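You operate a simulated robot arm through the tools that you are given. There is no shell and no other tool. Be economical: measure what you need, move in short steps, check, and stop when the job is done.

Carry out the task below with a simulated two-armed robot. There is one attempt and no reset: what you move stays moved.

Task
Take the sponge on the top of the window bench and put it away on the top board of the side shelf. Then put the blue plastic block on the lower middle board of the side shelf. Then open the left padded bench drawer, fetch the beige wax block from the inside of the left padded bench drawer and set it on the beige base on the top of the window bench, then shut the drawer. Then push the key cover shut. The order counts. Set down upright: sponge.

The check looks at the end state, three seconds after you hand in, the way a careful person would. Anything else that was tipped, shoved, dropped, spilled or broken makes it a failure. Lids that push on must go on centred and level and be pressed home; caps that screw on are set level and turned clockwise until they are tight.

Robot
Two 6-joint arms with two-finger grippers on one trunk, on a base that drives. Base frame: it is fixed to the floor where the robot stands at the start and does not move with it; the origin is under the middle of the robot, x ahead of it, y to its left, z up; the surface under the hand at the start is at about z = 800. Lengths are in mm, angles in rad, forces in N, time in s.
The left shoulder is at the start at [70, 148, 1394], the right one opposite. With the tool pointing down near the work surface each hand reaches from about 360 to 640 mm from the robot's upright axis, wherever it stands, measured 20 degrees to its own side. Places, roughly: beige base (14x7x3 cm) [700, -400, 800]; beige wax block [250, 2250, 750]; blue plastic block [250, 250, 750]; key cover [-6200, 800, 900]; left padded bench drawer [400, 2100, 700]; lower middle board of the side shelf [500, -1800, 400]; sponge (5x4x7 cm) [600, -100, 800]; top board of the side shelf [500, -1800, 1200]. Payload 2.45 kg a hand.
Tool frame (each hand has its own): the origin (TCP) lies between the finger pads and is the grasp point; the fingertips stand 30 mm ahead of it; z points along the fingers, y is the line along which they close. Largest opening 106 mm; the body of the gripper starts 79 mm behind the TCP.
Orientation is told as [roll, pitch, yaw] about the base's x, y, z axes, in that order, counted from this pose: with the fingers straight down and closing along the base's y, the tool's x points along the base's -x, its y along +y and its z along -z.

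Tools
- The arms move only by the tool play_rows. It takes "left_deltas", "right_deltas" or both (then of equal length, played together; a hand with none holds still); each is a list of rows, each a list of 7 numbers: the opening in per cent of the stroke, from 0 (shut) to 100 (fully open), then the shift along the tool's x, y, z in mm, then the turn, a rotation vector about the tool's x, y, z in rad. In form: [[grip, x, y, z, ax, ay, az], ...]. A call has 1 to 12 rows; each row is the pose to reach, as a shift and turn from the pose commanded when the call began, along the tool's axes at that moment. Rows are played at 5 a second. More than 50 mm and 0.15 rad between two rows, or a gripper value outside its range, and nothing of the call is played. Where a pose cannot be reached the arm comes as near as it can. A force on the tool above 40 N (or 10 N above the force at the start of the call, whichever is more), or a blocked arm, ends the call early, and 0.2 s more pass. Each finger travels about 72 mm/s and halts on what it meets, pressing with about 22 N; the grip force reading is that of the motor and also rises with nothing between the fingers. The clock runs only during rows and for 0.2 s after the last one: add rows that repeat a pose to give the fingers time. It gives the time, the measured TCP pose, the force on the tool (base axes), the opening and the grip force at its end, in the units of the frame above (readings bear some noise), with the torque about the TCP (base axes, N m) and any sound that the robot's microphone picked up.
- Cameras (640 x 400 px; columns grow to the right, rows downward): "scene" is now at [112.9, -6.1, 1584]; the picture's right is [-0.15, -0.99, 0.00], its down [-0.85, 0.13, -0.52] and it looks along [0.51, -0.08, -0.86] (base axes); focal length 249 px, centre (320, 200). "left" rides on the left gripper at [76, 2, -106] in its tool frame; the picture's right is [-0.02, 1.00, 0.00], its down [-0.78, -0.02, -0.62] and it looks along [-0.62, -0.01, 0.78] (tool axes); focal length 247 px, centre (320, 200). "right" rides on the right gripper at [76, -2, -106] in its tool frame; the picture's right is [0.02, 1.00, 0.00], its down [-0.78, 0.02, -0.62] and it looks along [-0.62, 0.01, 0.78] (tool axes); focal length 247 px, centre (320, 200). There is no depth. A picture from a camera that has moved, and an enlarged one, comes with that camera's place and axes in the base frame and with its lens. The place of the scene camera against the robot may be out by one fixed shift of up to 12 mm in any direction.
- snapshot(camera): a new picture of that camera. No time passes.
- move_column(by): slides the trunk up (or, below 0, down) by that many mm; the arms and the scene camera ride with it, the base frame stays. It gives what a move gives, with no picture.
- drive_base(legs): drives the robot by 1 to 6 legs, each [ahead, left, turn to the left] in mm, mm and rad, along the robot's own axes; the way and the turn of a leg run together, so that a leg with both is an arc; at most 1500 mm and 3.142 rad a leg. The arms and the cameras ride along, it lands a little off, and it stops where it bumps. It gives what a move gives.
- turn_head(pan, tilt): turns the head with the scene camera to pan (to the left, within 1.501 rad either way) and tilt (down, from -0.506 to 1.204), counted from straight ahead of the robot. It gives what a move gives.
- zoom(camera, box): a new picture of the part [left, top, right, bottom] of that camera's present view, enlarged. No time passes.
- hand_in(): hands the job in; it is judged then, once.

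Work in short steps. Places have to be worked out from the pictures, the camera data and where the tool is seen: move nearer, look again, correct. Check each grasp and each placing, and mend what went wrong. You have 165 turns and 130 pictures in all, those below and enlarged ones among them. Open the grippers and draw the arms clear of the work before you hand the job in, unless the task says otherwise.

The tools are called after "Emit:" by a JSON object that holds its "api" and its "payload". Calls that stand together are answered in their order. play_rows: Moves the arms, as the interface text tells. Its arguments: {"type":"object","properties":{"left_deltas":{"type":"array"},"right_deltas":{"type":"array"}},"required":[]} The other tools are called the same way: move_column (by) slides the trunk up or down; drive_base (legs) drives the base; turn_head (pan, tilt) turns the head that bears the scene camera; snapshot (camera) takes a picture; zoom (camera, box) takes an enlarged picture of a part of a camera's view; hand_in () hands the job in.

At the start:

```text
t: 0.0
left_ee_pos: [594.7, 112.7, 1098.4]
left_orientation: [0.0, -0.001, -0.001]
left_ft_force: [0.7, -0.5, 0.1]
left_wrist_torque: [0.0, -0.01, 0.0]
left_gripper_width: 105.6
left_gripper_force: 0.1
right_ee_pos: [533.3, -252.5, 1027.0]
right_orientation: [0.002, -0.002, -0.001]
right_ft_force: [0.1, -0.9, -0.5]
right_wrist_torque: [-0.02, 0.01, 0.0]
right_gripper_width: 106.1
right_gripper_force: 0.2
trunk travel left (down, up): [-867.0, 73.0]
robot x, y, heading: [2.0, -2.1, -0.003]
head pan, tilt: [-0.15, 1.028]
```

scene: 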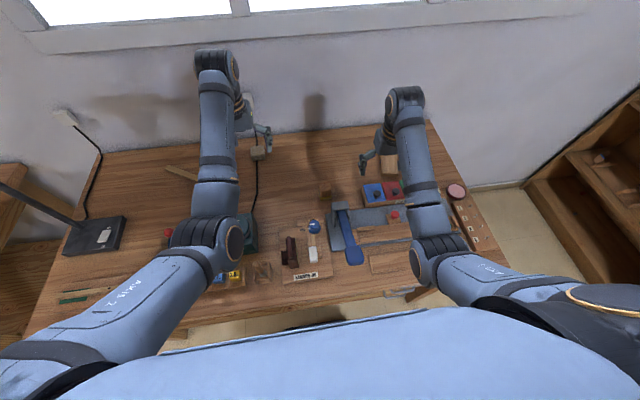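
right: 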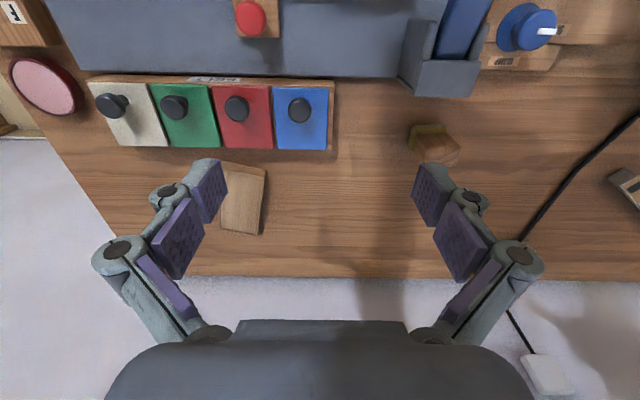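
left: 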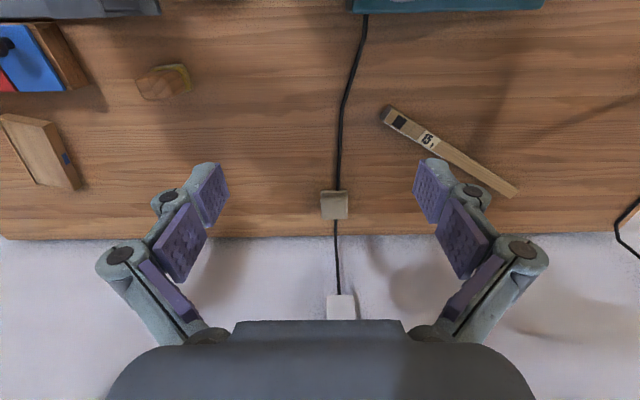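

The brown/green thing near right-view (433,143) works out to about (596,-105), so it's the sponge. I'll look closer at it.

Emit:
{"api": "zoom", "payload": {"camera": "right", "box": [370, 90, 530, 190]}}

Emit:
{"api": "zoom", "payload": {"camera": "scene", "box": [260, 130, 420, 230]}}

Emit:
{"api": "turn_head", "payload": {"pan": -1.4, "tilt": 0.5}}

```text
4.00 times, centred on (450, 140) of right
camera zoom: at [456.7, -254.5, 1134.4], right [-0.02, 1.0, 0.0], down [0.78, 0.02, 0.62], along [0.62, 0.01, -0.78], focal length 988 px, centre (-200, 440)
```

zoom: 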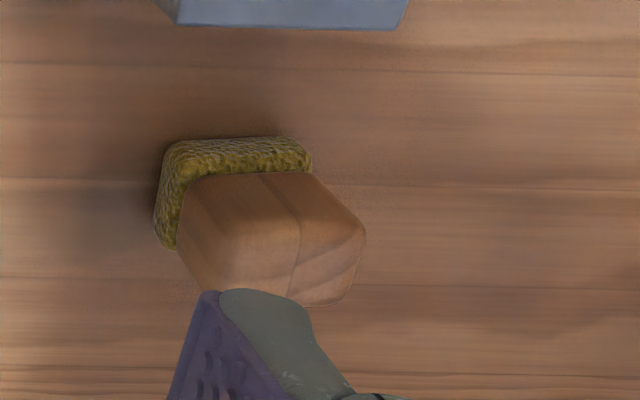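

```text
4.00 times, centred on (340, 180) of scene
camera zoom: at [112.9, -6.1, 1584.0], right [-0.15, -0.99, 0.0], down [-0.85, 0.13, -0.52], along [0.51, -0.08, -0.86], focal length 997 px, centre (240, 280)
```

zoom: 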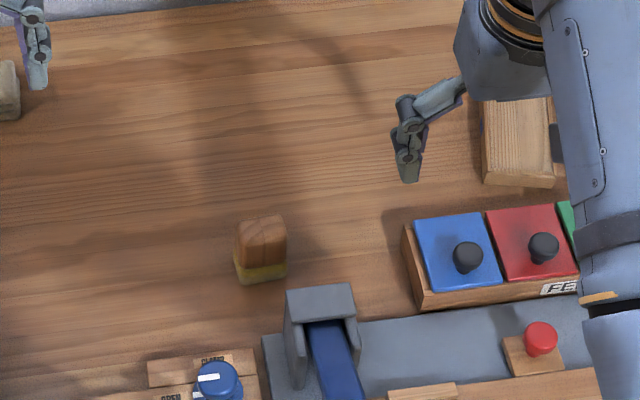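

```text
t: 1.4
left_ee_pos: [594.8, 113.8, 1098.5]
left_orientation: [-0.001, -0.001, 0.0]
left_ft_force: [0.4, 1.1, 0.3]
left_wrist_torque: [-0.03, 0.02, -0.02]
left_gripper_width: 105.9
left_gripper_force: 0.2
right_ee_pos: [532.8, -254.3, 1027.9]
right_orientation: [0.0, 0.001, 0.002]
right_ft_force: [-0.1, 0.6, 0.5]
right_wrist_torque: [0.0, -0.02, -0.02]
right_gripper_width: 106.0
right_gripper_force: 0.0
trunk travel left (down, up): [-867.0, 73.0]
robot x, y, heading: [2.5, 2.1, -0.002]
head pan, tilt: [-1.4, 0.499]
```

Sponge stands at ≈(607,-98), 50 wide along y. Let me look at the shelf from here.

Emit:
{"api": "snapshot", "payload": {"camera": "scene"}}

Emit:
{"api": "play_rows", "payload": {"right_deltas": [[100, -37, 39, 0, 0, 0, 0], [100, -74, 78, 0, 0, 0, 0], [100, -74, 117, 0, 0, 0, 0], [100, -74, 154, 0, 0, 0, 0], [100, -74, 154, 40, 0, 0, 0], [100, -74, 154, 60, 0, 0, 0], [100, -74, 154, 60, 0, 0, 0]]}}

Emit:
{"api": "snapshot", "payload": {"camera": "right"}}

```text
124 pictures are left
camera scene: at [61.3, -85.7, 1626.9], right [-0.99, -0.17, 0.0], down [-0.08, 0.47, -0.88], along [0.15, -0.86, -0.48], focal length 249 px, centre (320, 200)
```

scene: 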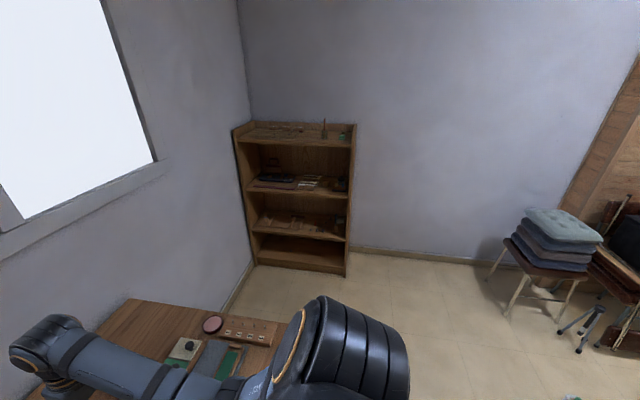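

```text
refused: row 1 steps farther than a row can; nothing moved
```

```text
123 pictures are left
camera right: at [456.7, -254.6, 1134.4], right [-0.02, 1.0, 0.0], down [0.78, 0.02, 0.62], along [0.62, 0.01, -0.78], focal length 247 px, centre (320, 200)
```

right: 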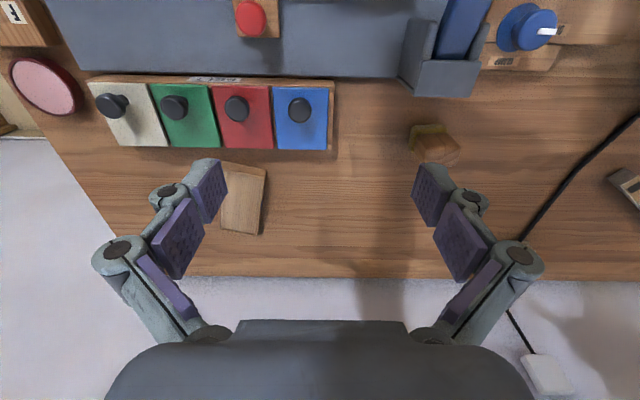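

Smaller steps: move the right hand above the sponge.

Emit:
{"api": "play_rows", "payload": {"right_deltas": [[100, -25, 38, 0, 0, 0, 0], [100, -50, 76, 0, 0, 0, 0], [100, -74, 114, 0, 0, 0, 0], [100, -74, 154, 0, 0, 0, 0], [100, -74, 154, 40, 0, 0, 0], [100, -74, 154, 60, 0, 0, 0], [100, -74, 154, 60, 0, 0, 0]]}}

Emit:
{"api": "snapshot", "payload": {"camera": "right"}}

```text
t: 3.0
left_ee_pos: [593.5, 114.0, 1100.2]
left_orientation: [0.001, -0.001, 0.001]
left_ft_force: [-0.4, 1.0, 0.5]
left_wrist_torque: [0.01, -0.02, -0.02]
left_gripper_width: 106.1
left_gripper_force: 0.0
right_ee_pos: [605.1, -98.9, 969.1]
right_orientation: [0.0, 0.0, 0.0]
right_ft_force: [0.5, 0.1, -0.2]
right_wrist_torque: [-0.01, -0.01, 0.03]
right_gripper_width: 105.9
right_gripper_force: 0.0
trunk travel left (down, up): [-867.0, 73.0]
robot x, y, heading: [-0.5, 3.3, -0.001]
head pan, tilt: [-1.4, 0.499]
```

```text
122 pictures are left
camera right: at [530.1, -100.2, 1075.0], right [-0.02, 1.0, 0.0], down [0.78, 0.02, 0.62], along [0.62, 0.01, -0.78], focal length 247 px, centre (320, 200)
```

right: 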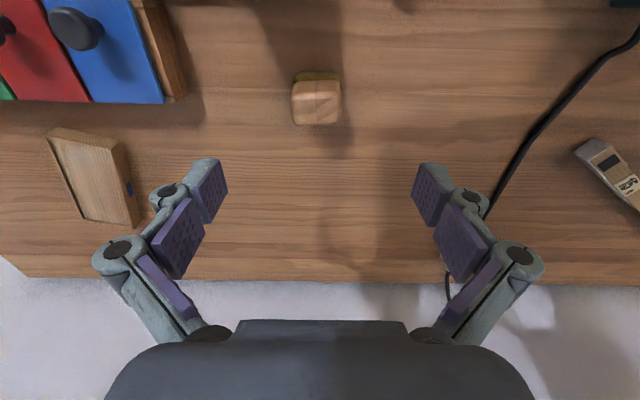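

Emit:
{"api": "zoom", "payload": {"camera": "right", "box": [272, 60, 368, 140]}}

```text
5.00 times, centred on (320, 100) of right
camera zoom: at [530.1, -100.2, 1075.0], right [-0.02, 1.0, 0.0], down [0.78, 0.02, 0.62], along [0.62, 0.01, -0.78], focal length 1235 px, centre (320, 700)
```

zoom: 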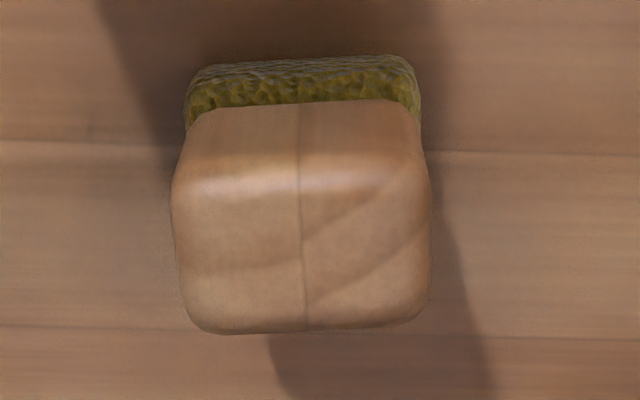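

Sponge centre ≈(601,-103). Descend to z≈843 and close.

Emit:
{"api": "play_rows", "payload": {"right_deltas": [[100, 4, -4, 40, 0, 0, 0], [100, 4, -4, 80, 0, 0, 0], [100, 4, -4, 110, 0, 0, 0], [100, 4, -4, 126, 0, 0, 0], [100, 4, -4, 126, 0, 0, 0], [30, 4, -4, 126, 0, 0, 0], [30, 4, -4, 126, 0, 0, 0], [30, 4, -4, 126, 0, 0, 0], [30, 4, -4, 126, 0, 0, 0], [30, 4, -4, 126, 0, 0, 0]]}}

Emit:
{"api": "snapshot", "payload": {"camera": "right"}}

```text
t: 5.2
left_ee_pos: [593.3, 113.6, 1099.4]
left_orientation: [0.0, -0.002, 0.0]
left_ft_force: [-0.3, -1.5, -0.6]
left_wrist_torque: [0.02, -0.03, -0.01]
left_gripper_width: 105.8
left_gripper_force: 0.1
right_ee_pos: [590.1, -109.2, 850.5]
right_orientation: [0.001, -0.001, 0.001]
right_ft_force: [0.4, -0.5, 2.8]
right_wrist_torque: [0.0, 0.02, 0.06]
right_gripper_width: 43.5
right_gripper_force: 21.9
right hand out of reach, approached as far as the arm can: row 3, 4, 5, 6, 7, 8, 9, 10
trunk travel left (down, up): [-867.0, 73.0]
robot x, y, heading: [1.7, 4.4, 0.004]
head pan, tilt: [-1.4, 0.499]
```

```text
120 pictures are left
camera right: at [514.1, -111.5, 957.6], right [-0.02, 1.0, 0.0], down [0.78, 0.02, 0.62], along [0.62, 0.01, -0.78], focal length 247 px, centre (320, 200)
```

right: 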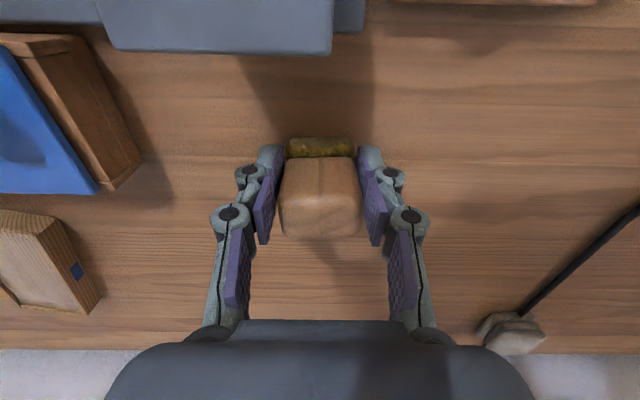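

Gripped at 43.5 mm, a bit off-centre in x but firm. Lift straight up and check it; also look down in front of robot for the blue block.

Emit:
{"api": "play_rows", "payload": {"right_deltas": [[30, 0, 0, -20, 0, 0, 0], [30, 0, 0, -60, 0, 0, 0], [30, 0, 0, -110, 0, 0, 0], [30, 20, 0, -160, 0, 0, 0], [30, 40, 0, -200, 0, 0, 0], [30, 40, 0, -200, 0, 0, 0]]}}

Emit:
{"api": "turn_head", "payload": {"pan": 0.4, "tilt": 1.2}}

Emit:
{"api": "snapshot", "payload": {"camera": "scene"}}

Emit:
{"api": "snapshot", "payload": {"camera": "right"}}

```text
refused: row 4 steps farther than a row can; nothing moved
```

```text
t: 7.0
left_ee_pos: [592.8, 113.7, 1099.5]
left_orientation: [0.0, -0.002, 0.001]
left_ft_force: [0.0, 0.0, -0.1]
left_wrist_torque: [-0.01, 0.01, -0.02]
left_gripper_width: 105.9
left_gripper_force: 0.0
right_ee_pos: [590.0, -108.1, 849.7]
right_orientation: [0.001, -0.002, 0.001]
right_ft_force: [0.3, -0.6, 4.2]
right_wrist_torque: [0.03, -0.05, 0.01]
right_gripper_width: 43.8
right_gripper_force: 21.9
trunk travel left (down, up): [-867.0, 73.0]
robot x, y, heading: [-2.2, -2.1, -0.002]
head pan, tilt: [0.4, 1.201]
```

```text
119 pictures are left
camera scene: at [96.5, 25.8, 1573.3], right [0.39, -0.92, 0.0], down [-0.86, -0.36, -0.36], along [0.33, 0.14, -0.93], focal length 249 px, centre (320, 200)
```

scene: 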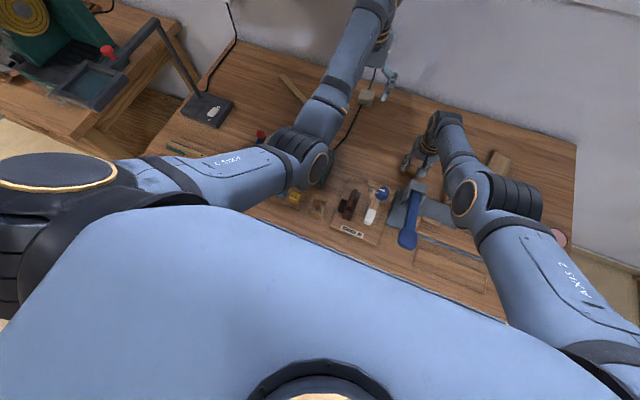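

```text
118 pictures are left
camera right: at [513.9, -111.4, 957.7], right [-0.02, 1.0, 0.0], down [0.78, 0.02, 0.62], along [0.62, 0.01, -0.78], focal length 247 px, centre (320, 200)
```

right: 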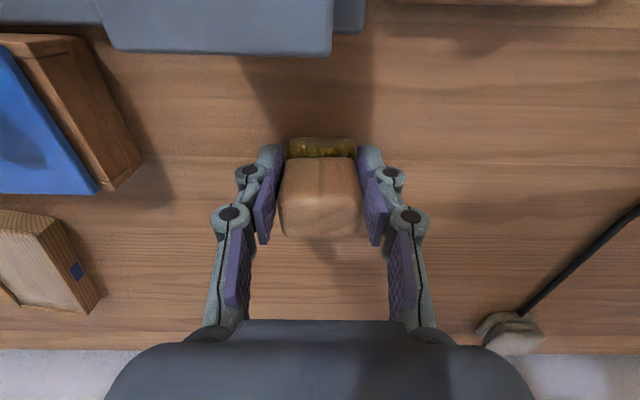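

Lift straight up and slightly back, in smaller steps.

Emit:
{"api": "play_rows", "payload": {"right_deltas": [[30, 0, 0, -20, 0, 0, 0], [30, 0, 0, -60, 0, 0, 0], [30, 0, 0, -100, 0, 0, 0], [30, 20, 0, -140, 0, 0, 0], [30, 40, 0, -180, 0, 0, 0], [30, 60, 0, -220, 0, 0, 0], [30, 60, 0, -220, 0, 0, 0]]}}

Emit:
{"api": "snapshot", "payload": {"camera": "right"}}

Emit:
{"api": "zoom", "payload": {"camera": "scene", "box": [220, 140, 420, 265]}}

```text
t: 8.8
left_ee_pos: [592.4, 113.9, 1099.4]
left_orientation: [-0.001, -0.001, 0.0]
left_ft_force: [-0.4, -0.5, 0.2]
left_wrist_torque: [0.01, 0.02, -0.01]
left_gripper_width: 105.9
left_gripper_force: 0.0
right_ee_pos: [544.7, -134.7, 1063.8]
right_orientation: [-0.051, -0.026, -0.028]
right_ft_force: [0.5, -0.3, -0.2]
right_wrist_torque: [0.02, -0.02, 0.0]
right_gripper_width: 31.7
right_gripper_force: 0.1
right hand out of reach, approached as far as the arm can: row 6, 7
trunk travel left (down, up): [-867.0, 73.0]
robot x, y, heading: [-2.4, 1.8, 0.002]
head pan, tilt: [0.4, 1.201]
stopped in row 7 (right hand): the arm was blocked; the commanded pose is now the measured one
```

```text
117 pictures are left
camera right: at [468.0, -128.2, 1168.4], right [0.01, 1.0, -0.05], down [0.77, 0.03, 0.64], along [0.64, -0.04, -0.77], focal length 247 px, centre (320, 200)
```

right: 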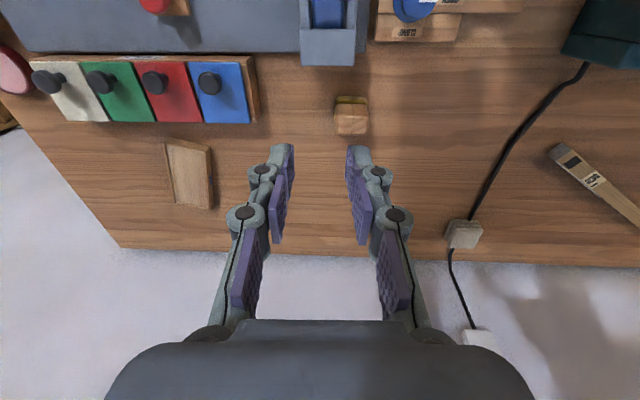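

```text
3.20 times, centred on (320, 202) of scene
camera zoom: at [96.7, 25.9, 1573.3], right [0.39, -0.92, 0.0], down [-0.86, -0.36, -0.36], along [0.33, 0.14, -0.93], focal length 798 px, centre (320, 192)
```

zoom: 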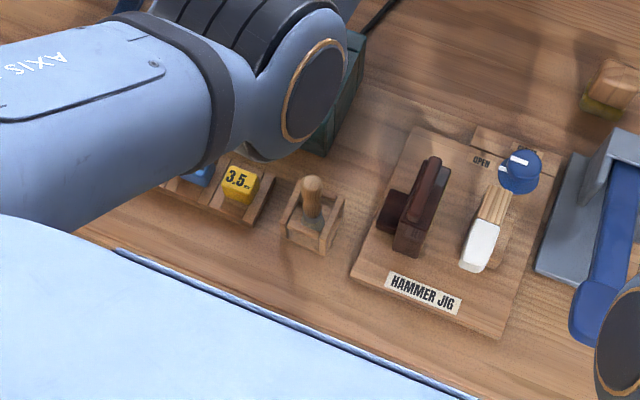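

The grip slipped off the rounded edge; the sponge is still standing where it was. I'll shift the robot left and slightly ahead so that the sponge is well in reach.

Emit:
{"api": "drive_base", "payload": {"legs": [[30, 90, 0]]}}

Emit:
{"api": "play_rows", "payload": {"right_deltas": [[60, 0, 0, 0, 0, 0, 0], [100, 0, 0, 0, 0.051, -0.026, -0.028], [100, 0, 0, 0, 0.051, -0.026, -0.028]]}}

Emit:
{"api": "snapshot", "payload": {"camera": "right"}}

```text
t: 10.0
left_ee_pos: [622.0, 205.3, 1099.2]
left_orientation: [0.002, -0.001, 0.004]
left_ft_force: [-0.3, -0.3, 0.0]
left_wrist_torque: [0.01, 0.0, 0.01]
left_gripper_width: 106.1
left_gripper_force: 0.2
right_ee_pos: [576.2, -42.3, 1063.8]
right_orientation: [-0.05, -0.024, -0.024]
right_ft_force: [0.1, 0.1, 0.2]
right_wrist_torque: [0.02, 0.0, 0.03]
right_gripper_width: 31.7
right_gripper_force: 0.0
trunk travel left (down, up): [-867.0, 73.0]
robot x, y, heading: [29.7, 93.9, 0.009]
head pan, tilt: [0.4, 1.201]
```

```text
t: 10.8
left_ee_pos: [624.9, 207.4, 1098.8]
left_orientation: [-0.002, 0.0, 0.004]
left_ft_force: [-0.2, 0.2, 0.3]
left_wrist_torque: [-0.01, 0.02, -0.01]
left_gripper_width: 105.9
left_gripper_force: 0.0
right_ee_pos: [583.2, -57.6, 1066.7]
right_orientation: [-0.135, -0.063, -0.01]
right_ft_force: [0.4, 0.1, -0.5]
right_wrist_torque: [0.01, 0.01, -0.03]
right_gripper_width: 106.0
right_gripper_force: 0.0
trunk travel left (down, up): [-867.0, 73.0]
robot x, y, heading: [33.3, 89.9, 0.007]
head pan, tilt: [0.4, 1.201]
```

```text
115 pictures are left
camera right: at [501.6, -43.9, 1168.3], right [0.0, 0.99, -0.14], down [0.74, 0.09, 0.66], along [0.67, -0.1, -0.74], focal length 247 px, centre (320, 200)
```

right: 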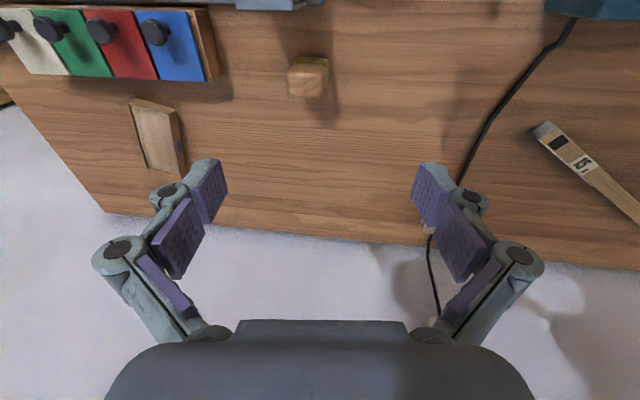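

I had the turn sense wrong; correct the tilt and move above the sponge.

Emit:
{"api": "play_rows", "payload": {"right_deltas": [[100, -4, -10, 38, -0.06, 0.03, 0], [100, -8, -20, 77, -0.12, 0.06, -0.01], [100, -11, -30, 116, -0.135, 0.063, -0.01], [100, -11, -30, 116, -0.135, 0.063, -0.01]]}}

Emit:
{"api": "zoom", "payload": {"camera": "right", "box": [240, 50, 400, 150]}}

```text
t: 11.8
left_ee_pos: [622.7, 207.4, 1099.6]
left_orientation: [0.0, -0.002, 0.004]
left_ft_force: [-0.4, 0.2, 0.2]
left_wrist_torque: [-0.04, -0.01, 0.0]
left_gripper_width: 106.0
left_gripper_force: 0.1
right_ee_pos: [592.8, -79.1, 948.5]
right_orientation: [0.033, 0.017, 0.014]
right_ft_force: [-0.2, 0.4, 0.3]
right_wrist_torque: [0.0, 0.0, 0.01]
right_gripper_width: 106.0
right_gripper_force: 0.2
trunk travel left (down, up): [-867.0, 73.0]
robot x, y, heading: [29.3, 86.7, 0.005]
head pan, tilt: [0.4, 1.201]
```

```text
4.00 times, centred on (320, 100) of right
camera zoom: at [518.9, -85.6, 1057.3], right [-0.03, 1.0, 0.03], down [0.79, 0.01, 0.61], along [0.61, 0.05, -0.79], focal length 988 px, centre (320, 600)
```

zoom: 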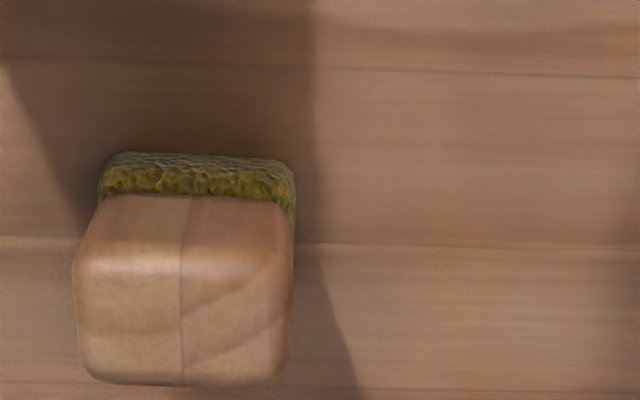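

Sponge centre ≈(596,-104), and this time grip lower (z≈835) and close fully.

Emit:
{"api": "play_rows", "payload": {"right_deltas": [[100, -4, -28, 0, 0.033, -0.017, 0.014], [100, -4, -28, 30, 0.033, -0.017, 0.014], [100, -4, -28, 70, 0.033, -0.017, 0.014], [100, -4, -28, 100, 0.033, -0.017, 0.014], [100, -4, -28, 113, 0.033, -0.017, 0.014], [100, -4, -28, 113, 0.033, -0.017, 0.014]]}}

Emit:
{"api": "snapshot", "payload": {"camera": "right"}}

```text
t: 13.2
left_ee_pos: [623.0, 206.3, 1098.8]
left_orientation: [0.0, -0.001, 0.002]
left_ft_force: [-0.7, -0.2, -0.1]
left_wrist_torque: [-0.04, 0.0, 0.01]
left_gripper_width: 105.9
left_gripper_force: 0.0
right_ee_pos: [593.7, -105.7, 838.8]
right_orientation: [0.0, -0.001, -0.002]
right_ft_force: [0.9, -0.3, 1.0]
right_wrist_torque: [0.01, 0.0, -0.01]
right_gripper_width: 105.9
right_gripper_force: 0.1
trunk travel left (down, up): [-867.0, 73.0]
robot x, y, heading: [27.6, 89.0, 0.0]
head pan, tilt: [0.4, 1.201]
```

```text
113 pictures are left
camera right: at [518.9, -107.1, 945.4], right [-0.02, 1.0, 0.0], down [0.78, 0.02, 0.62], along [0.62, 0.01, -0.78], focal length 247 px, centre (320, 200)
```

right: 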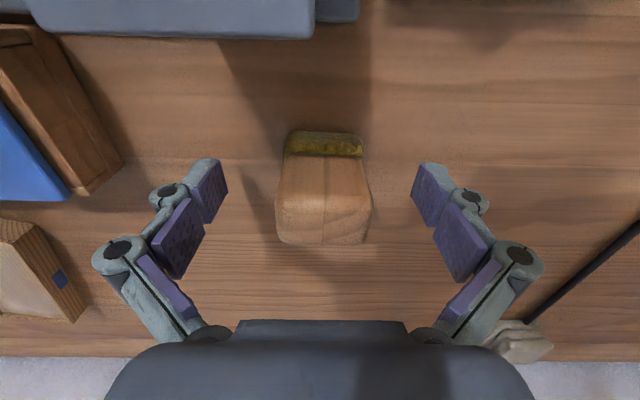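

Well placed. Close and lift gently.

Emit:
{"api": "play_rows", "payload": {"right_deltas": [[50, 0, 0, 0, 0, 0, 0], [0, 0, 0, 0, 0, 0, 0], [0, 0, 0, 0, 0, 0, 0], [0, 0, 0, 0, 0, 0, 0], [0, 0, 0, 0, 0, 0, 0], [0, 0, 0, -15, 0, 0, 0], [0, 0, 0, -30, 0, 0, 0], [0, 0, 0, -60, 0, 0, 0], [0, 0, 0, -90, 0, 0, 0], [0, 0, 0, -90, 0, 0, 0]]}}

Emit:
{"api": "snapshot", "payload": {"camera": "right"}}

```text
t: 15.4
left_ee_pos: [624.2, 206.7, 1098.6]
left_orientation: [0.0, -0.002, 0.004]
left_ft_force: [-0.1, -0.2, 0.4]
left_wrist_torque: [-0.02, -0.02, -0.01]
left_gripper_width: 105.7
left_gripper_force: 0.0
right_ee_pos: [593.7, -106.5, 925.9]
right_orientation: [0.0, -0.001, -0.001]
right_ft_force: [0.1, -0.2, -0.5]
right_wrist_torque: [-0.01, 0.01, -0.01]
right_gripper_width: 44.9
right_gripper_force: 22.2
trunk travel left (down, up): [-867.0, 73.0]
robot x, y, heading: [30.5, 90.8, 0.002]
head pan, tilt: [0.4, 1.201]
```

```text
112 pictures are left
camera right: at [518.8, -108.5, 1033.5], right [-0.02, 1.0, 0.0], down [0.78, 0.02, 0.62], along [0.62, 0.01, -0.78], focal length 247 px, centre (320, 200)
```

right: 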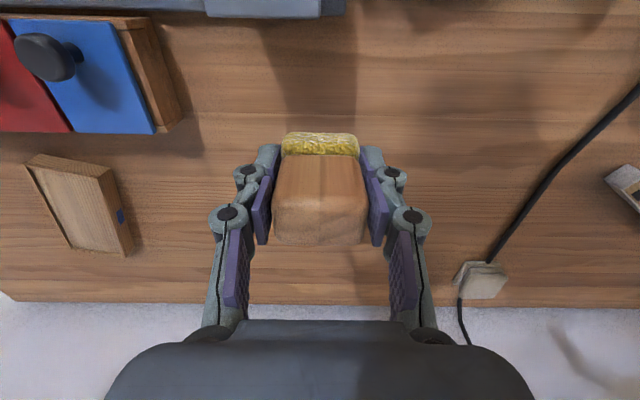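

Held at 45 mm, bottom ≈38 mm below TCP. Back away from the bench, turn to face the shelf and stop short of it.

Emit:
{"api": "move_column", "payload": {"by": 72}}

Emit:
{"api": "drive_base", "payload": {"legs": [[-450, 0, 0], [0, 0, -1.571], [1000, 0, 0], [0, 750, 0]]}}

Emit:
{"api": "turn_head", "payload": {"pan": 0, "tilt": 0.6}}

Emit:
{"api": "snapshot", "payload": {"camera": "scene"}}

Emit:
{"api": "snapshot", "payload": {"camera": "right"}}

```text
t: 16.5
left_ee_pos: [623.5, 207.8, 1170.3]
left_orientation: [0.0, -0.002, 0.003]
left_ft_force: [-0.3, -0.4, -0.1]
left_wrist_torque: [0.04, -0.01, 0.03]
left_gripper_width: 106.1
left_gripper_force: 0.0
right_ee_pos: [593.7, -107.5, 998.1]
right_orientation: [0.001, 0.0, -0.002]
right_ft_force: [-0.5, -0.7, -0.8]
right_wrist_torque: [0.0, 0.01, -0.03]
right_gripper_width: 45.1
right_gripper_force: 21.9
trunk travel left (down, up): [-939.0, 1.0]
robot x, y, heading: [29.7, 91.2, -0.002]
head pan, tilt: [0.4, 1.201]
```

```text
t: 31.4
left_ee_pos: [553.8, -1450.6, 1171.7]
left_orientation: [0.0, -0.004, -1.489]
left_ft_force: [0.8, -0.4, -0.2]
left_wrist_torque: [-0.01, 0.01, 0.01]
left_gripper_width: 106.0
left_gripper_force: 0.1
right_ee_pos: [236.0, -1445.0, 998.2]
right_orientation: [-0.001, -0.003, -1.491]
right_ft_force: [0.0, -0.3, -0.7]
right_wrist_torque: [-0.01, -0.03, 0.01]
right_gripper_width: 45.2
right_gripper_force: 22.1
trunk travel left (down, up): [-939.0, 1.0]
robot x, y, heading: [391.9, -866.0, -1.491]
head pan, tilt: [0.4, 1.201]
```

```text
t: 32.4
left_ee_pos: [553.2, -1451.5, 1170.7]
left_orientation: [-0.001, -0.002, -1.489]
left_ft_force: [-0.7, 0.7, -0.1]
left_wrist_torque: [-0.01, 0.0, -0.01]
left_gripper_width: 106.0
left_gripper_force: 0.0
right_ee_pos: [237.7, -1446.8, 998.7]
right_orientation: [-0.001, -0.001, -1.491]
right_ft_force: [-0.1, -0.3, 0.3]
right_wrist_torque: [0.04, -0.03, 0.0]
right_gripper_width: 45.0
right_gripper_force: 22.1
trunk travel left (down, up): [-939.0, 1.0]
robot x, y, heading: [391.0, -868.1, -1.486]
head pan, tilt: [0.0, 0.6]
```

```text
111 pictures are left
camera scene: at [398.2, -1002.6, 1689.8], right [-1.0, -0.08, 0.0], down [-0.05, 0.56, -0.82], along [0.07, -0.82, -0.57], focal length 249 px, centre (320, 200)
```

scene: 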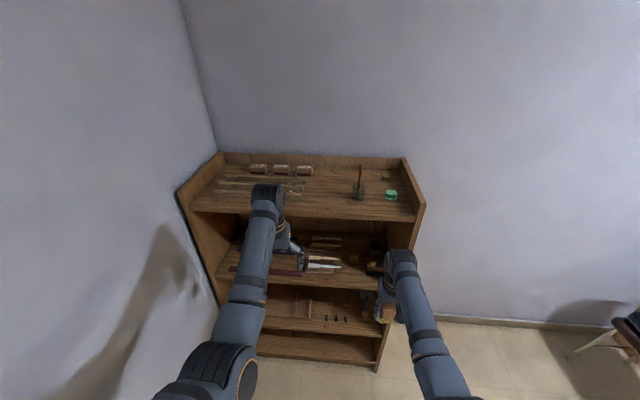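

```text
110 pictures are left
camera right: at [231.4, -1369.8, 1105.4], right [1.0, 0.1, 0.0], down [0.08, -0.78, 0.62], along [0.06, -0.62, -0.78], focal length 247 px, centre (320, 200)
```

right: 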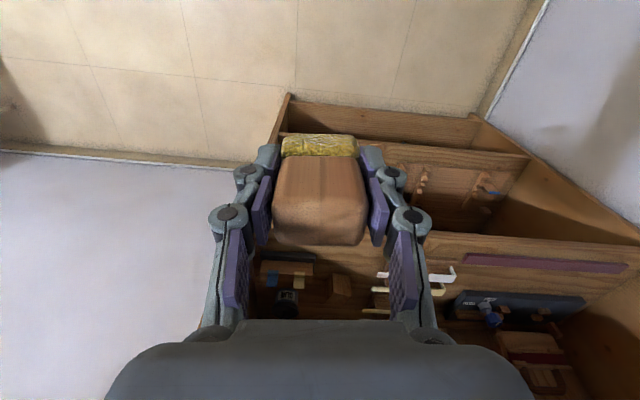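

Emit:
{"api": "zoom", "payload": {"camera": "scene", "box": [170, 140, 440, 260]}}

Emit:
{"api": "zoom", "payload": {"camera": "scene", "box": [200, 230, 420, 370]}}

```text
2.37 times, centred on (305, 200) of scene
camera zoom: at [398.2, -1002.6, 1689.8], right [-1.0, -0.08, 0.0], down [-0.05, 0.56, -0.82], along [0.07, -0.82, -0.57], focal length 591 px, centre (356, 200)
```

zoom: 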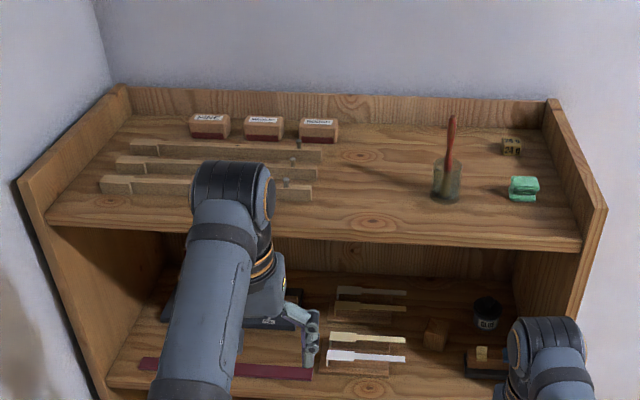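

```text
2.86 times, centred on (310, 300) of scene
camera zoom: at [398.2, -1002.6, 1689.8], right [-1.0, -0.08, 0.0], down [-0.05, 0.56, -0.82], along [0.07, -0.82, -0.57], focal length 712 px, centre (349, -86)
```

zoom: 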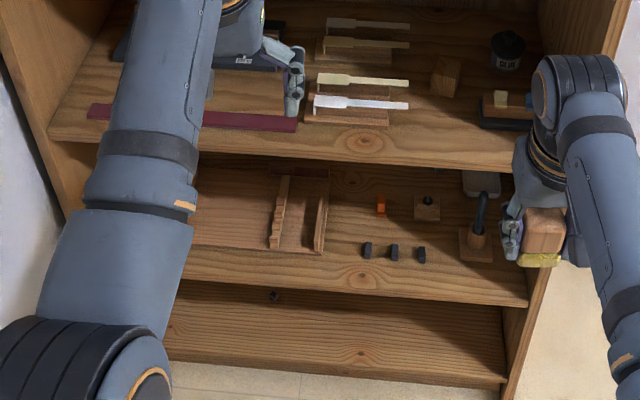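

Gap between the saddles and the brush cup, around x≈430, y≈-1750, is free. Raise the right hand here in free air and retract the left hand.

Emit:
{"api": "play_rows", "payload": {"right_deltas": [[0, 0, 0, -40, 0, 0, 0], [0, 0, 0, -80, 0, 0, 0], [0, 0, 0, -120, 0, 0, 0], [0, 0, 0, -160, 0, 0, 0], [0, 0, 0, -200, 0, 0, 0], [0, 0, 0, -240, 0, 0, 0], [0, 0, 0, -280, 0, 0, 0], [0, 0, 0, -280, 0, 0, 0]], "left_deltas": [[100, 25, 0, 0, 0, 0, 0], [100, 50, 0, 0, 0, 0, 0], [100, 75, 0, 0, 0, 0, 0], [100, 100, 0, 0, 0, 0, 0], [100, 125, 0, 0, 0, 0, 0], [100, 150, 0, 0, 0, 0, 0], [100, 175, 0, 0, 0, 0, 0], [100, 175, 0, 0, 0, 0, 0]]}}

```text
t: 33.6
left_ee_pos: [606.2, -1387.6, 1140.0]
left_orientation: [0.134, -0.079, -1.434]
left_ft_force: [0.1, 0.6, 0.3]
left_wrist_torque: [0.0, 0.01, -0.02]
left_gripper_width: 105.7
left_gripper_force: 0.2
left hand out of reach, approached as far as the arm can: row 1, 2, 3, 4, 5, 6
right_ee_pos: [245.4, -1480.7, 1160.2]
right_orientation: [0.001, -0.001, -1.491]
right_ft_force: [0.5, 0.2, -0.5]
right_wrist_torque: [-0.03, 0.0, 0.02]
right_gripper_width: 45.2
right_gripper_force: 22.3
right hand out of reach, approached as far as the arm can: row 4, 5, 6
trunk travel left (down, up): [-939.0, 1.0]
robot x, y, heading: [389.1, -868.1, -1.488]
head pan, tilt: [0.0, 0.6]
stopped in row 6 (left hand): the arm was blocked; the commanded pose is now the measured one
```

High up the arm can't be close in; try raising while going farther out (tool −x).

Emit:
{"api": "play_rows", "payload": {"right_deltas": [[0, -20, 0, -20, 0, 0, 0], [0, -40, 0, -50, 0, 0, 0], [0, -60, 0, -80, 0, 0, 0], [0, -80, 0, -110, 0, 0, 0], [0, -90, 0, -130, 0, 0, 0], [0, -90, 0, -130, 0, 0, 0]]}}

Emit:
{"api": "snapshot", "payload": {"camera": "scene"}}

```text
t: 35.0
left_ee_pos: [606.1, -1386.5, 1141.2]
left_orientation: [0.134, -0.077, -1.435]
left_ft_force: [0.3, -0.5, -0.1]
left_wrist_torque: [0.0, 0.02, 0.01]
left_gripper_width: 106.1
left_gripper_force: 0.1
right_ee_pos: [252.1, -1567.7, 1292.8]
right_orientation: [0.0, -0.002, -1.492]
right_ft_force: [-0.3, -0.4, -1.1]
right_wrist_torque: [0.0, 0.01, 0.0]
right_gripper_width: 45.2
right_gripper_force: 21.9
trunk travel left (down, up): [-939.0, 1.0]
robot x, y, heading: [389.2, -869.5, -1.488]
head pan, tilt: [0.0, 0.6]
```

```text
107 pictures are left
camera scene: at [397.7, -1002.7, 1689.9], right [-1.0, -0.08, 0.0], down [-0.05, 0.56, -0.82], along [0.07, -0.82, -0.57], focal length 249 px, centre (320, 200)
```

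scene: 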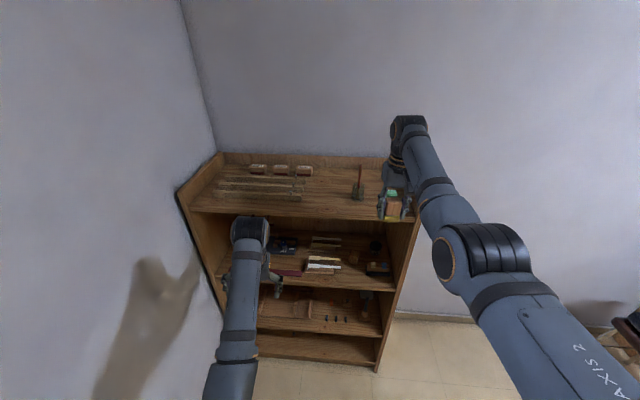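

Reachable at z=1293. Square up and shift left in front of the shelf, then check before advancing.

Emit:
{"api": "drive_base", "payload": {"legs": [[0, 0, -0.083], [0, 235, 0]]}}

Emit:
{"api": "snapshot", "payload": {"camera": "scene"}}

Emit:
{"api": "snapshot", "payload": {"camera": "right"}}

```text
t: 37.3
left_ee_pos: [796.6, -1402.6, 1141.8]
left_orientation: [0.138, -0.076, -1.516]
left_ft_force: [-0.2, -0.6, 0.2]
left_wrist_torque: [0.0, 0.01, 0.03]
left_gripper_width: 106.1
left_gripper_force: 0.0
right_ee_pos: [426.5, -1555.8, 1291.6]
right_orientation: [0.002, -0.002, -1.571]
right_ft_force: [0.3, 0.5, -0.1]
right_wrist_torque: [0.0, -0.04, -0.01]
right_gripper_width: 45.1
right_gripper_force: 22.1
trunk travel left (down, up): [-939.0, 1.0]
robot x, y, heading: [628.5, -867.8, -1.57]
head pan, tilt: [0.0, 0.6]
```

```text
106 pictures are left
camera scene: at [617.7, -1003.3, 1689.8], right [-1.0, 0.0, 0.0], down [0.0, 0.57, -0.82], along [0.0, -0.82, -0.57], focal length 249 px, centre (320, 200)
```

scene: 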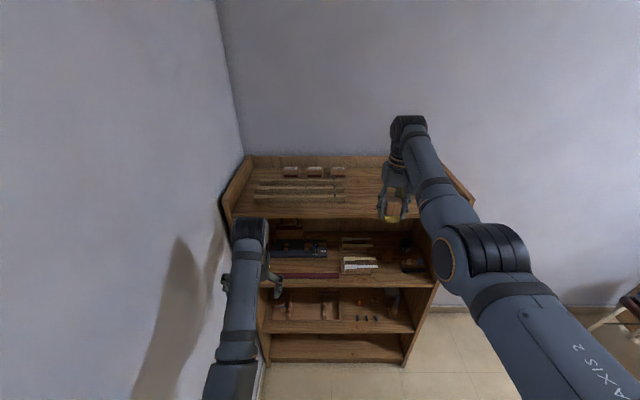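

```text
105 pictures are left
camera right: at [426.4, -1478.2, 1398.0], right [1.0, 0.02, 0.0], down [0.01, -0.78, 0.62], along [0.01, -0.62, -0.78], focal length 247 px, centre (320, 200)
```

right: 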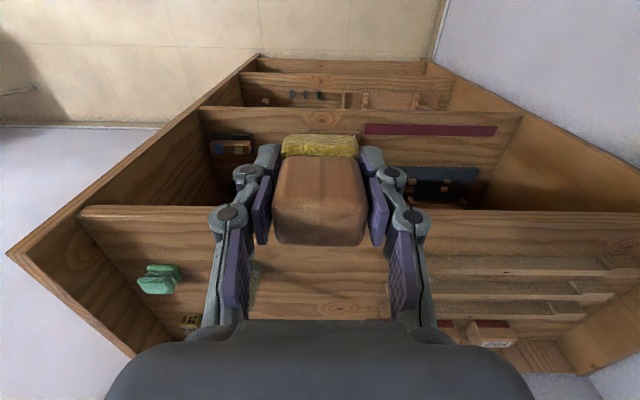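

Board front ≈ y −1665, cup at x≲348 and bars at x≳513. I'll advance 155 mm so that the sponge is at y≈−1711.

Emit:
{"api": "drive_base", "payload": {"legs": [[155, 4, 0]]}}

Emit:
{"api": "snapshot", "payload": {"camera": "right"}}

Emit:
{"api": "zoom", "payload": {"camera": "scene", "box": [200, 120, 520, 320]}}

```text
t: 38.7
left_ee_pos: [800.0, -1552.6, 1141.9]
left_orientation: [0.134, -0.079, -1.518]
left_ft_force: [-0.3, 0.8, 0.3]
left_wrist_torque: [-0.03, 0.01, 0.01]
left_gripper_width: 106.0
left_gripper_force: 0.0
right_ee_pos: [431.4, -1702.3, 1293.4]
right_orientation: [0.001, -0.004, -1.577]
right_ft_force: [0.5, 0.8, -0.1]
right_wrist_torque: [-0.01, -0.02, 0.01]
right_gripper_width: 45.0
right_gripper_force: 22.0
trunk travel left (down, up): [-939.0, 1.0]
robot x, y, heading: [632.1, -1023.0, -1.569]
head pan, tilt: [0.0, 0.6]
```

```text
104 pictures are left
camera right: at [430.8, -1625.2, 1400.3], right [1.0, 0.01, 0.0], down [0.01, -0.78, 0.63], along [0.01, -0.63, -0.78], focal length 247 px, centre (320, 200)
```

right: 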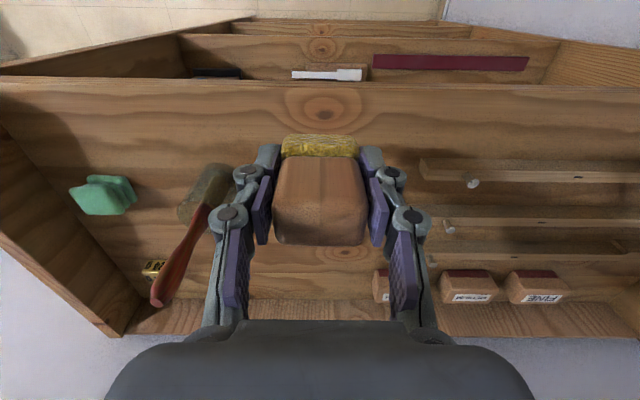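

```text
2.00 times, centred on (360, 220) of scene
camera zoom: at [625.0, -1150.4, 1690.3], right [-1.0, 0.0, 0.0], down [0.0, 0.56, -0.83], along [0.0, -0.83, -0.56], focal length 499 px, centre (240, 160)
```

zoom: 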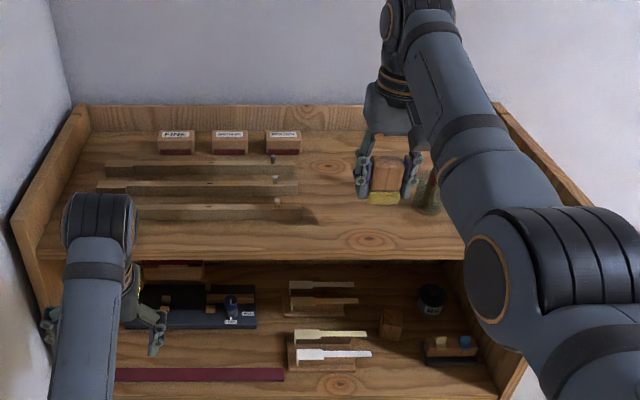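

Board front edge is at y≈−1685, z≈1175. Shift the hand +22 in x and 22 further in, then lower partially.

Emit:
{"api": "play_rows", "payload": {"right_deltas": [[0, -12, 12, 0, 0, 0, 0], [0, -24, 22, 0, 0, 0, 0], [0, -24, 22, 25, 0, 0, 0], [0, -24, 22, 50, 0, 0, 0], [0, -24, 22, 62, 0, 0, 0], [0, -24, 22, 62, 0, 0, 0]]}}

Emit:
{"api": "snapshot", "payload": {"camera": "right"}}

Emit:
{"api": "zoom", "payload": {"camera": "scene", "box": [340, 150, 500, 250]}}

```text
t: 40.1
left_ee_pos: [800.8, -1555.0, 1140.7]
left_orientation: [0.133, -0.078, -1.519]
left_ft_force: [0.8, 0.4, -0.6]
left_wrist_torque: [-0.01, 0.02, 0.02]
left_gripper_width: 105.9
left_gripper_force: 0.0
right_ee_pos: [449.8, -1711.8, 1233.4]
right_orientation: [-0.002, -0.002, -1.577]
right_ft_force: [-0.2, -0.1, -0.6]
right_wrist_torque: [-0.03, -0.01, -0.02]
right_gripper_width: 45.2
right_gripper_force: 22.6
right hand out of reach, approached as far as the arm can: row 1, 2, 3, 4, 5, 6
trunk travel left (down, up): [-939.0, 1.0]
robot x, y, heading: [632.4, -1023.5, -1.57]
head pan, tilt: [0.0, 0.6]
```

```text
102 pictures are left
camera right: at [451.2, -1634.3, 1339.9], right [1.0, 0.01, 0.0], down [0.01, -0.78, 0.62], along [0.01, -0.62, -0.78], focal length 247 px, centre (320, 200)
```

right: 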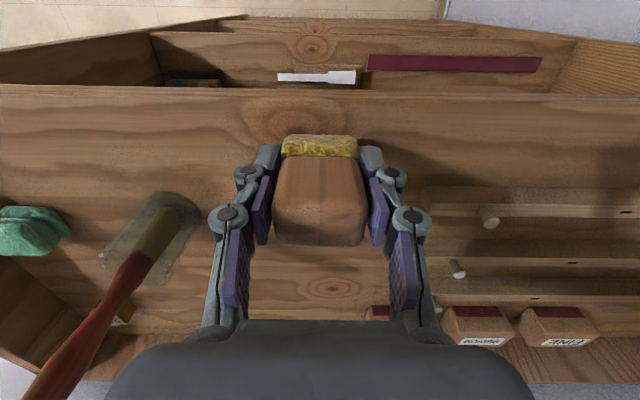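

```text
4.00 times, centred on (420, 200) of scene
camera zoom: at [625.4, -1154.1, 1689.9], right [-1.0, 0.0, 0.0], down [0.0, 0.56, -0.83], along [0.0, -0.83, -0.56], focal length 997 px, centre (-80, 200)
```

zoom: 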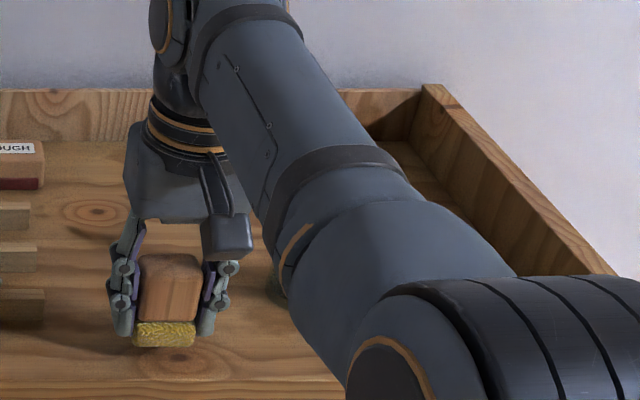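

Arm is at its limit outward; nudge the base 22 mm ahead, then lower until contact.

Emit:
{"api": "drive_base", "payload": {"legs": [[22, 0, 0]]}}

Emit:
{"api": "play_rows", "payload": {"right_deltas": [[0, 0, 0, 8, 0, 0, 0], [0, 0, 0, 14, 0, 0, 0], [0, 0, 0, 18, 0, 0, 0], [0, 0, 0, 22, 0, 0, 0], [0, 0, 0, 26, 0, 0, 0], [0, 0, 0, 26, 0, 0, 0]]}}

```text
t: 40.9
left_ee_pos: [800.3, -1570.9, 1141.7]
left_orientation: [0.135, -0.086, -1.518]
left_ft_force: [-0.1, 0.5, -0.1]
left_wrist_torque: [-0.06, 0.0, -0.01]
left_gripper_width: 105.9
left_gripper_force: 0.0
right_ee_pos: [450.1, -1728.1, 1235.8]
right_orientation: [0.0, -0.006, -1.578]
right_ft_force: [0.2, 0.4, -0.4]
right_wrist_torque: [-0.07, 0.02, -0.03]
right_gripper_width: 45.3
right_gripper_force: 22.1
trunk travel left (down, up): [-939.0, 1.0]
robot x, y, heading: [631.8, -1043.7, -1.573]
head pan, tilt: [0.0, 0.6]
```

```text
t: 42.3
left_ee_pos: [801.3, -1573.7, 1142.5]
left_orientation: [0.135, -0.082, -1.519]
left_ft_force: [-0.8, 0.1, 0.4]
left_wrist_torque: [-0.01, -0.01, 0.0]
left_gripper_width: 106.2
left_gripper_force: 0.0
right_ee_pos: [450.2, -1731.1, 1208.8]
right_orientation: [-0.004, -0.011, -1.578]
right_ft_force: [1.9, -1.3, 19.0]
right_wrist_torque: [0.01, -0.08, 0.0]
right_gripper_width: 45.1
right_gripper_force: 22.0
trunk travel left (down, up): [-939.0, 1.0]
robot x, y, heading: [629.6, -1039.6, -1.575]
head pan, tilt: [0.0, 0.6]
```

Contact (19 N). Ease up 1–2 mm, open, and check.

Emit:
{"api": "play_rows", "payload": {"right_deltas": [[0, 0, 0, -1.5, 0, 0, 0], [55, 0, 0, -1.5, 0, 0, 0], [70, 0, 0, -1.5, 0, 0, 0], [70, 0, 0, -1.5, 0, 0, 0], [70, 0, 0, -1.5, 0, 0, 0]]}}

Emit:
{"api": "snapshot", "payload": {"camera": "right"}}

```text
t: 43.5
left_ee_pos: [800.3, -1576.6, 1140.2]
left_orientation: [0.134, -0.081, -1.518]
left_ft_force: [-0.2, -0.6, 0.5]
left_wrist_torque: [-0.02, 0.03, 0.04]
left_gripper_width: 105.9
left_gripper_force: 0.1
right_ee_pos: [451.5, -1732.3, 1206.6]
right_orientation: [-0.001, -0.003, -1.577]
right_ft_force: [-0.7, 0.4, 0.0]
right_wrist_torque: [0.0, 0.02, 0.05]
right_gripper_width: 74.0
right_gripper_force: 0.0
trunk travel left (down, up): [-939.0, 1.0]
robot x, y, heading: [629.5, -1042.4, -1.575]
head pan, tilt: [0.0, 0.6]
```

```text
100 pictures are left
camera right: at [450.1, -1655.3, 1314.3], right [1.0, 0.01, 0.0], down [0.01, -0.78, 0.62], along [0.01, -0.62, -0.78], focal length 247 px, centre (320, 200)
```

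right: 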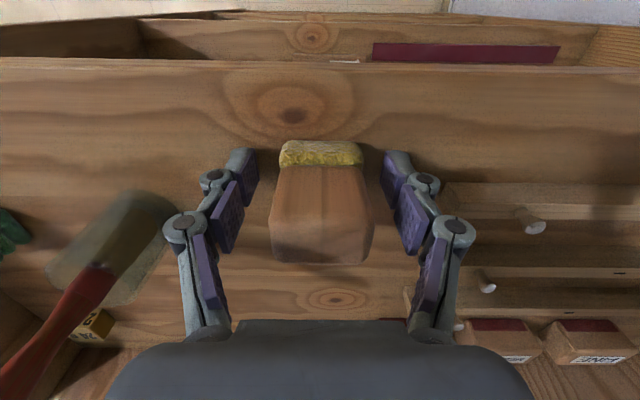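

Sponge stands on the board, fingers clear. Lift straight up and back off.

Emit:
{"api": "play_rows", "payload": {"right_deltas": [[70, 0, 0, -30, 0, 0, 0], [70, 0, 0, -70, 0, 0, 0], [70, 0, 0, -85, 0, 0, 0], [70, 0, 0, -85, 0, 0, 0]]}}

Emit:
{"api": "drive_base", "payload": {"legs": [[-250, 0, 0]]}}

Emit:
{"api": "snapshot", "payload": {"camera": "scene"}}

Emit:
{"api": "zoom", "payload": {"camera": "scene", "box": [220, 220, 440, 370]}}

```text
t: 44.5
left_ee_pos: [800.7, -1576.8, 1140.2]
left_orientation: [0.134, -0.077, -1.519]
left_ft_force: [1.1, -0.5, 0.1]
left_wrist_torque: [0.02, 0.05, 0.01]
left_gripper_width: 106.0
left_gripper_force: 0.1
right_ee_pos: [450.4, -1732.1, 1294.1]
right_orientation: [0.0, -0.005, -1.58]
right_ft_force: [0.0, -0.5, -0.5]
right_wrist_torque: [0.0, 0.02, -0.01]
right_gripper_width: 74.2
right_gripper_force: 0.0
trunk travel left (down, up): [-939.0, 1.0]
robot x, y, heading: [626.3, -1042.9, -1.574]
head pan, tilt: [0.0, 0.6]
```

```text
t: 46.3
left_ee_pos: [819.1, -1345.9, 1162.2]
left_orientation: [0.164, -0.128, -1.501]
left_ft_force: [0.3, 1.4, 1.2]
left_wrist_torque: [-0.05, 0.02, -0.06]
left_gripper_width: 106.0
left_gripper_force: 0.1
right_ee_pos: [453.4, -1512.9, 1298.9]
right_orientation: [-0.001, 0.001, -1.578]
right_ft_force: [0.1, 0.9, 0.1]
right_wrist_torque: [-0.05, -0.03, 0.02]
right_gripper_width: 74.3
right_gripper_force: 0.0
trunk travel left (down, up): [-939.0, 1.0]
robot x, y, heading: [632.2, -797.8, -1.576]
head pan, tilt: [0.0, 0.6]
```

```text
99 pictures are left
camera scene: at [623.9, -964.5, 1690.6], right [-1.0, 0.0, 0.0], down [0.0, 0.58, -0.81], along [0.0, -0.81, -0.58], focal length 249 px, centre (320, 200)
```

scene: 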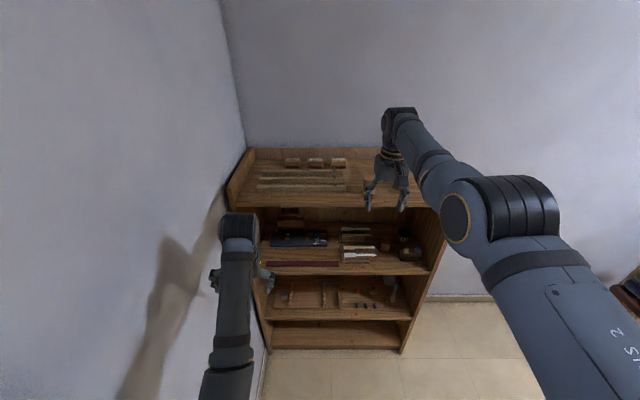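

```text
2.67 times, centred on (330, 295) of scene
camera zoom: at [623.9, -964.5, 1690.6], right [-1.0, 0.0, 0.0], down [0.0, 0.58, -0.81], along [0.0, -0.81, -0.58], focal length 665 px, centre (293, -53)
```

zoom: 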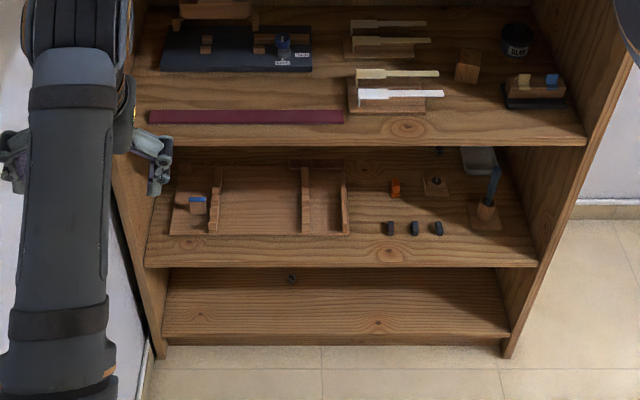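

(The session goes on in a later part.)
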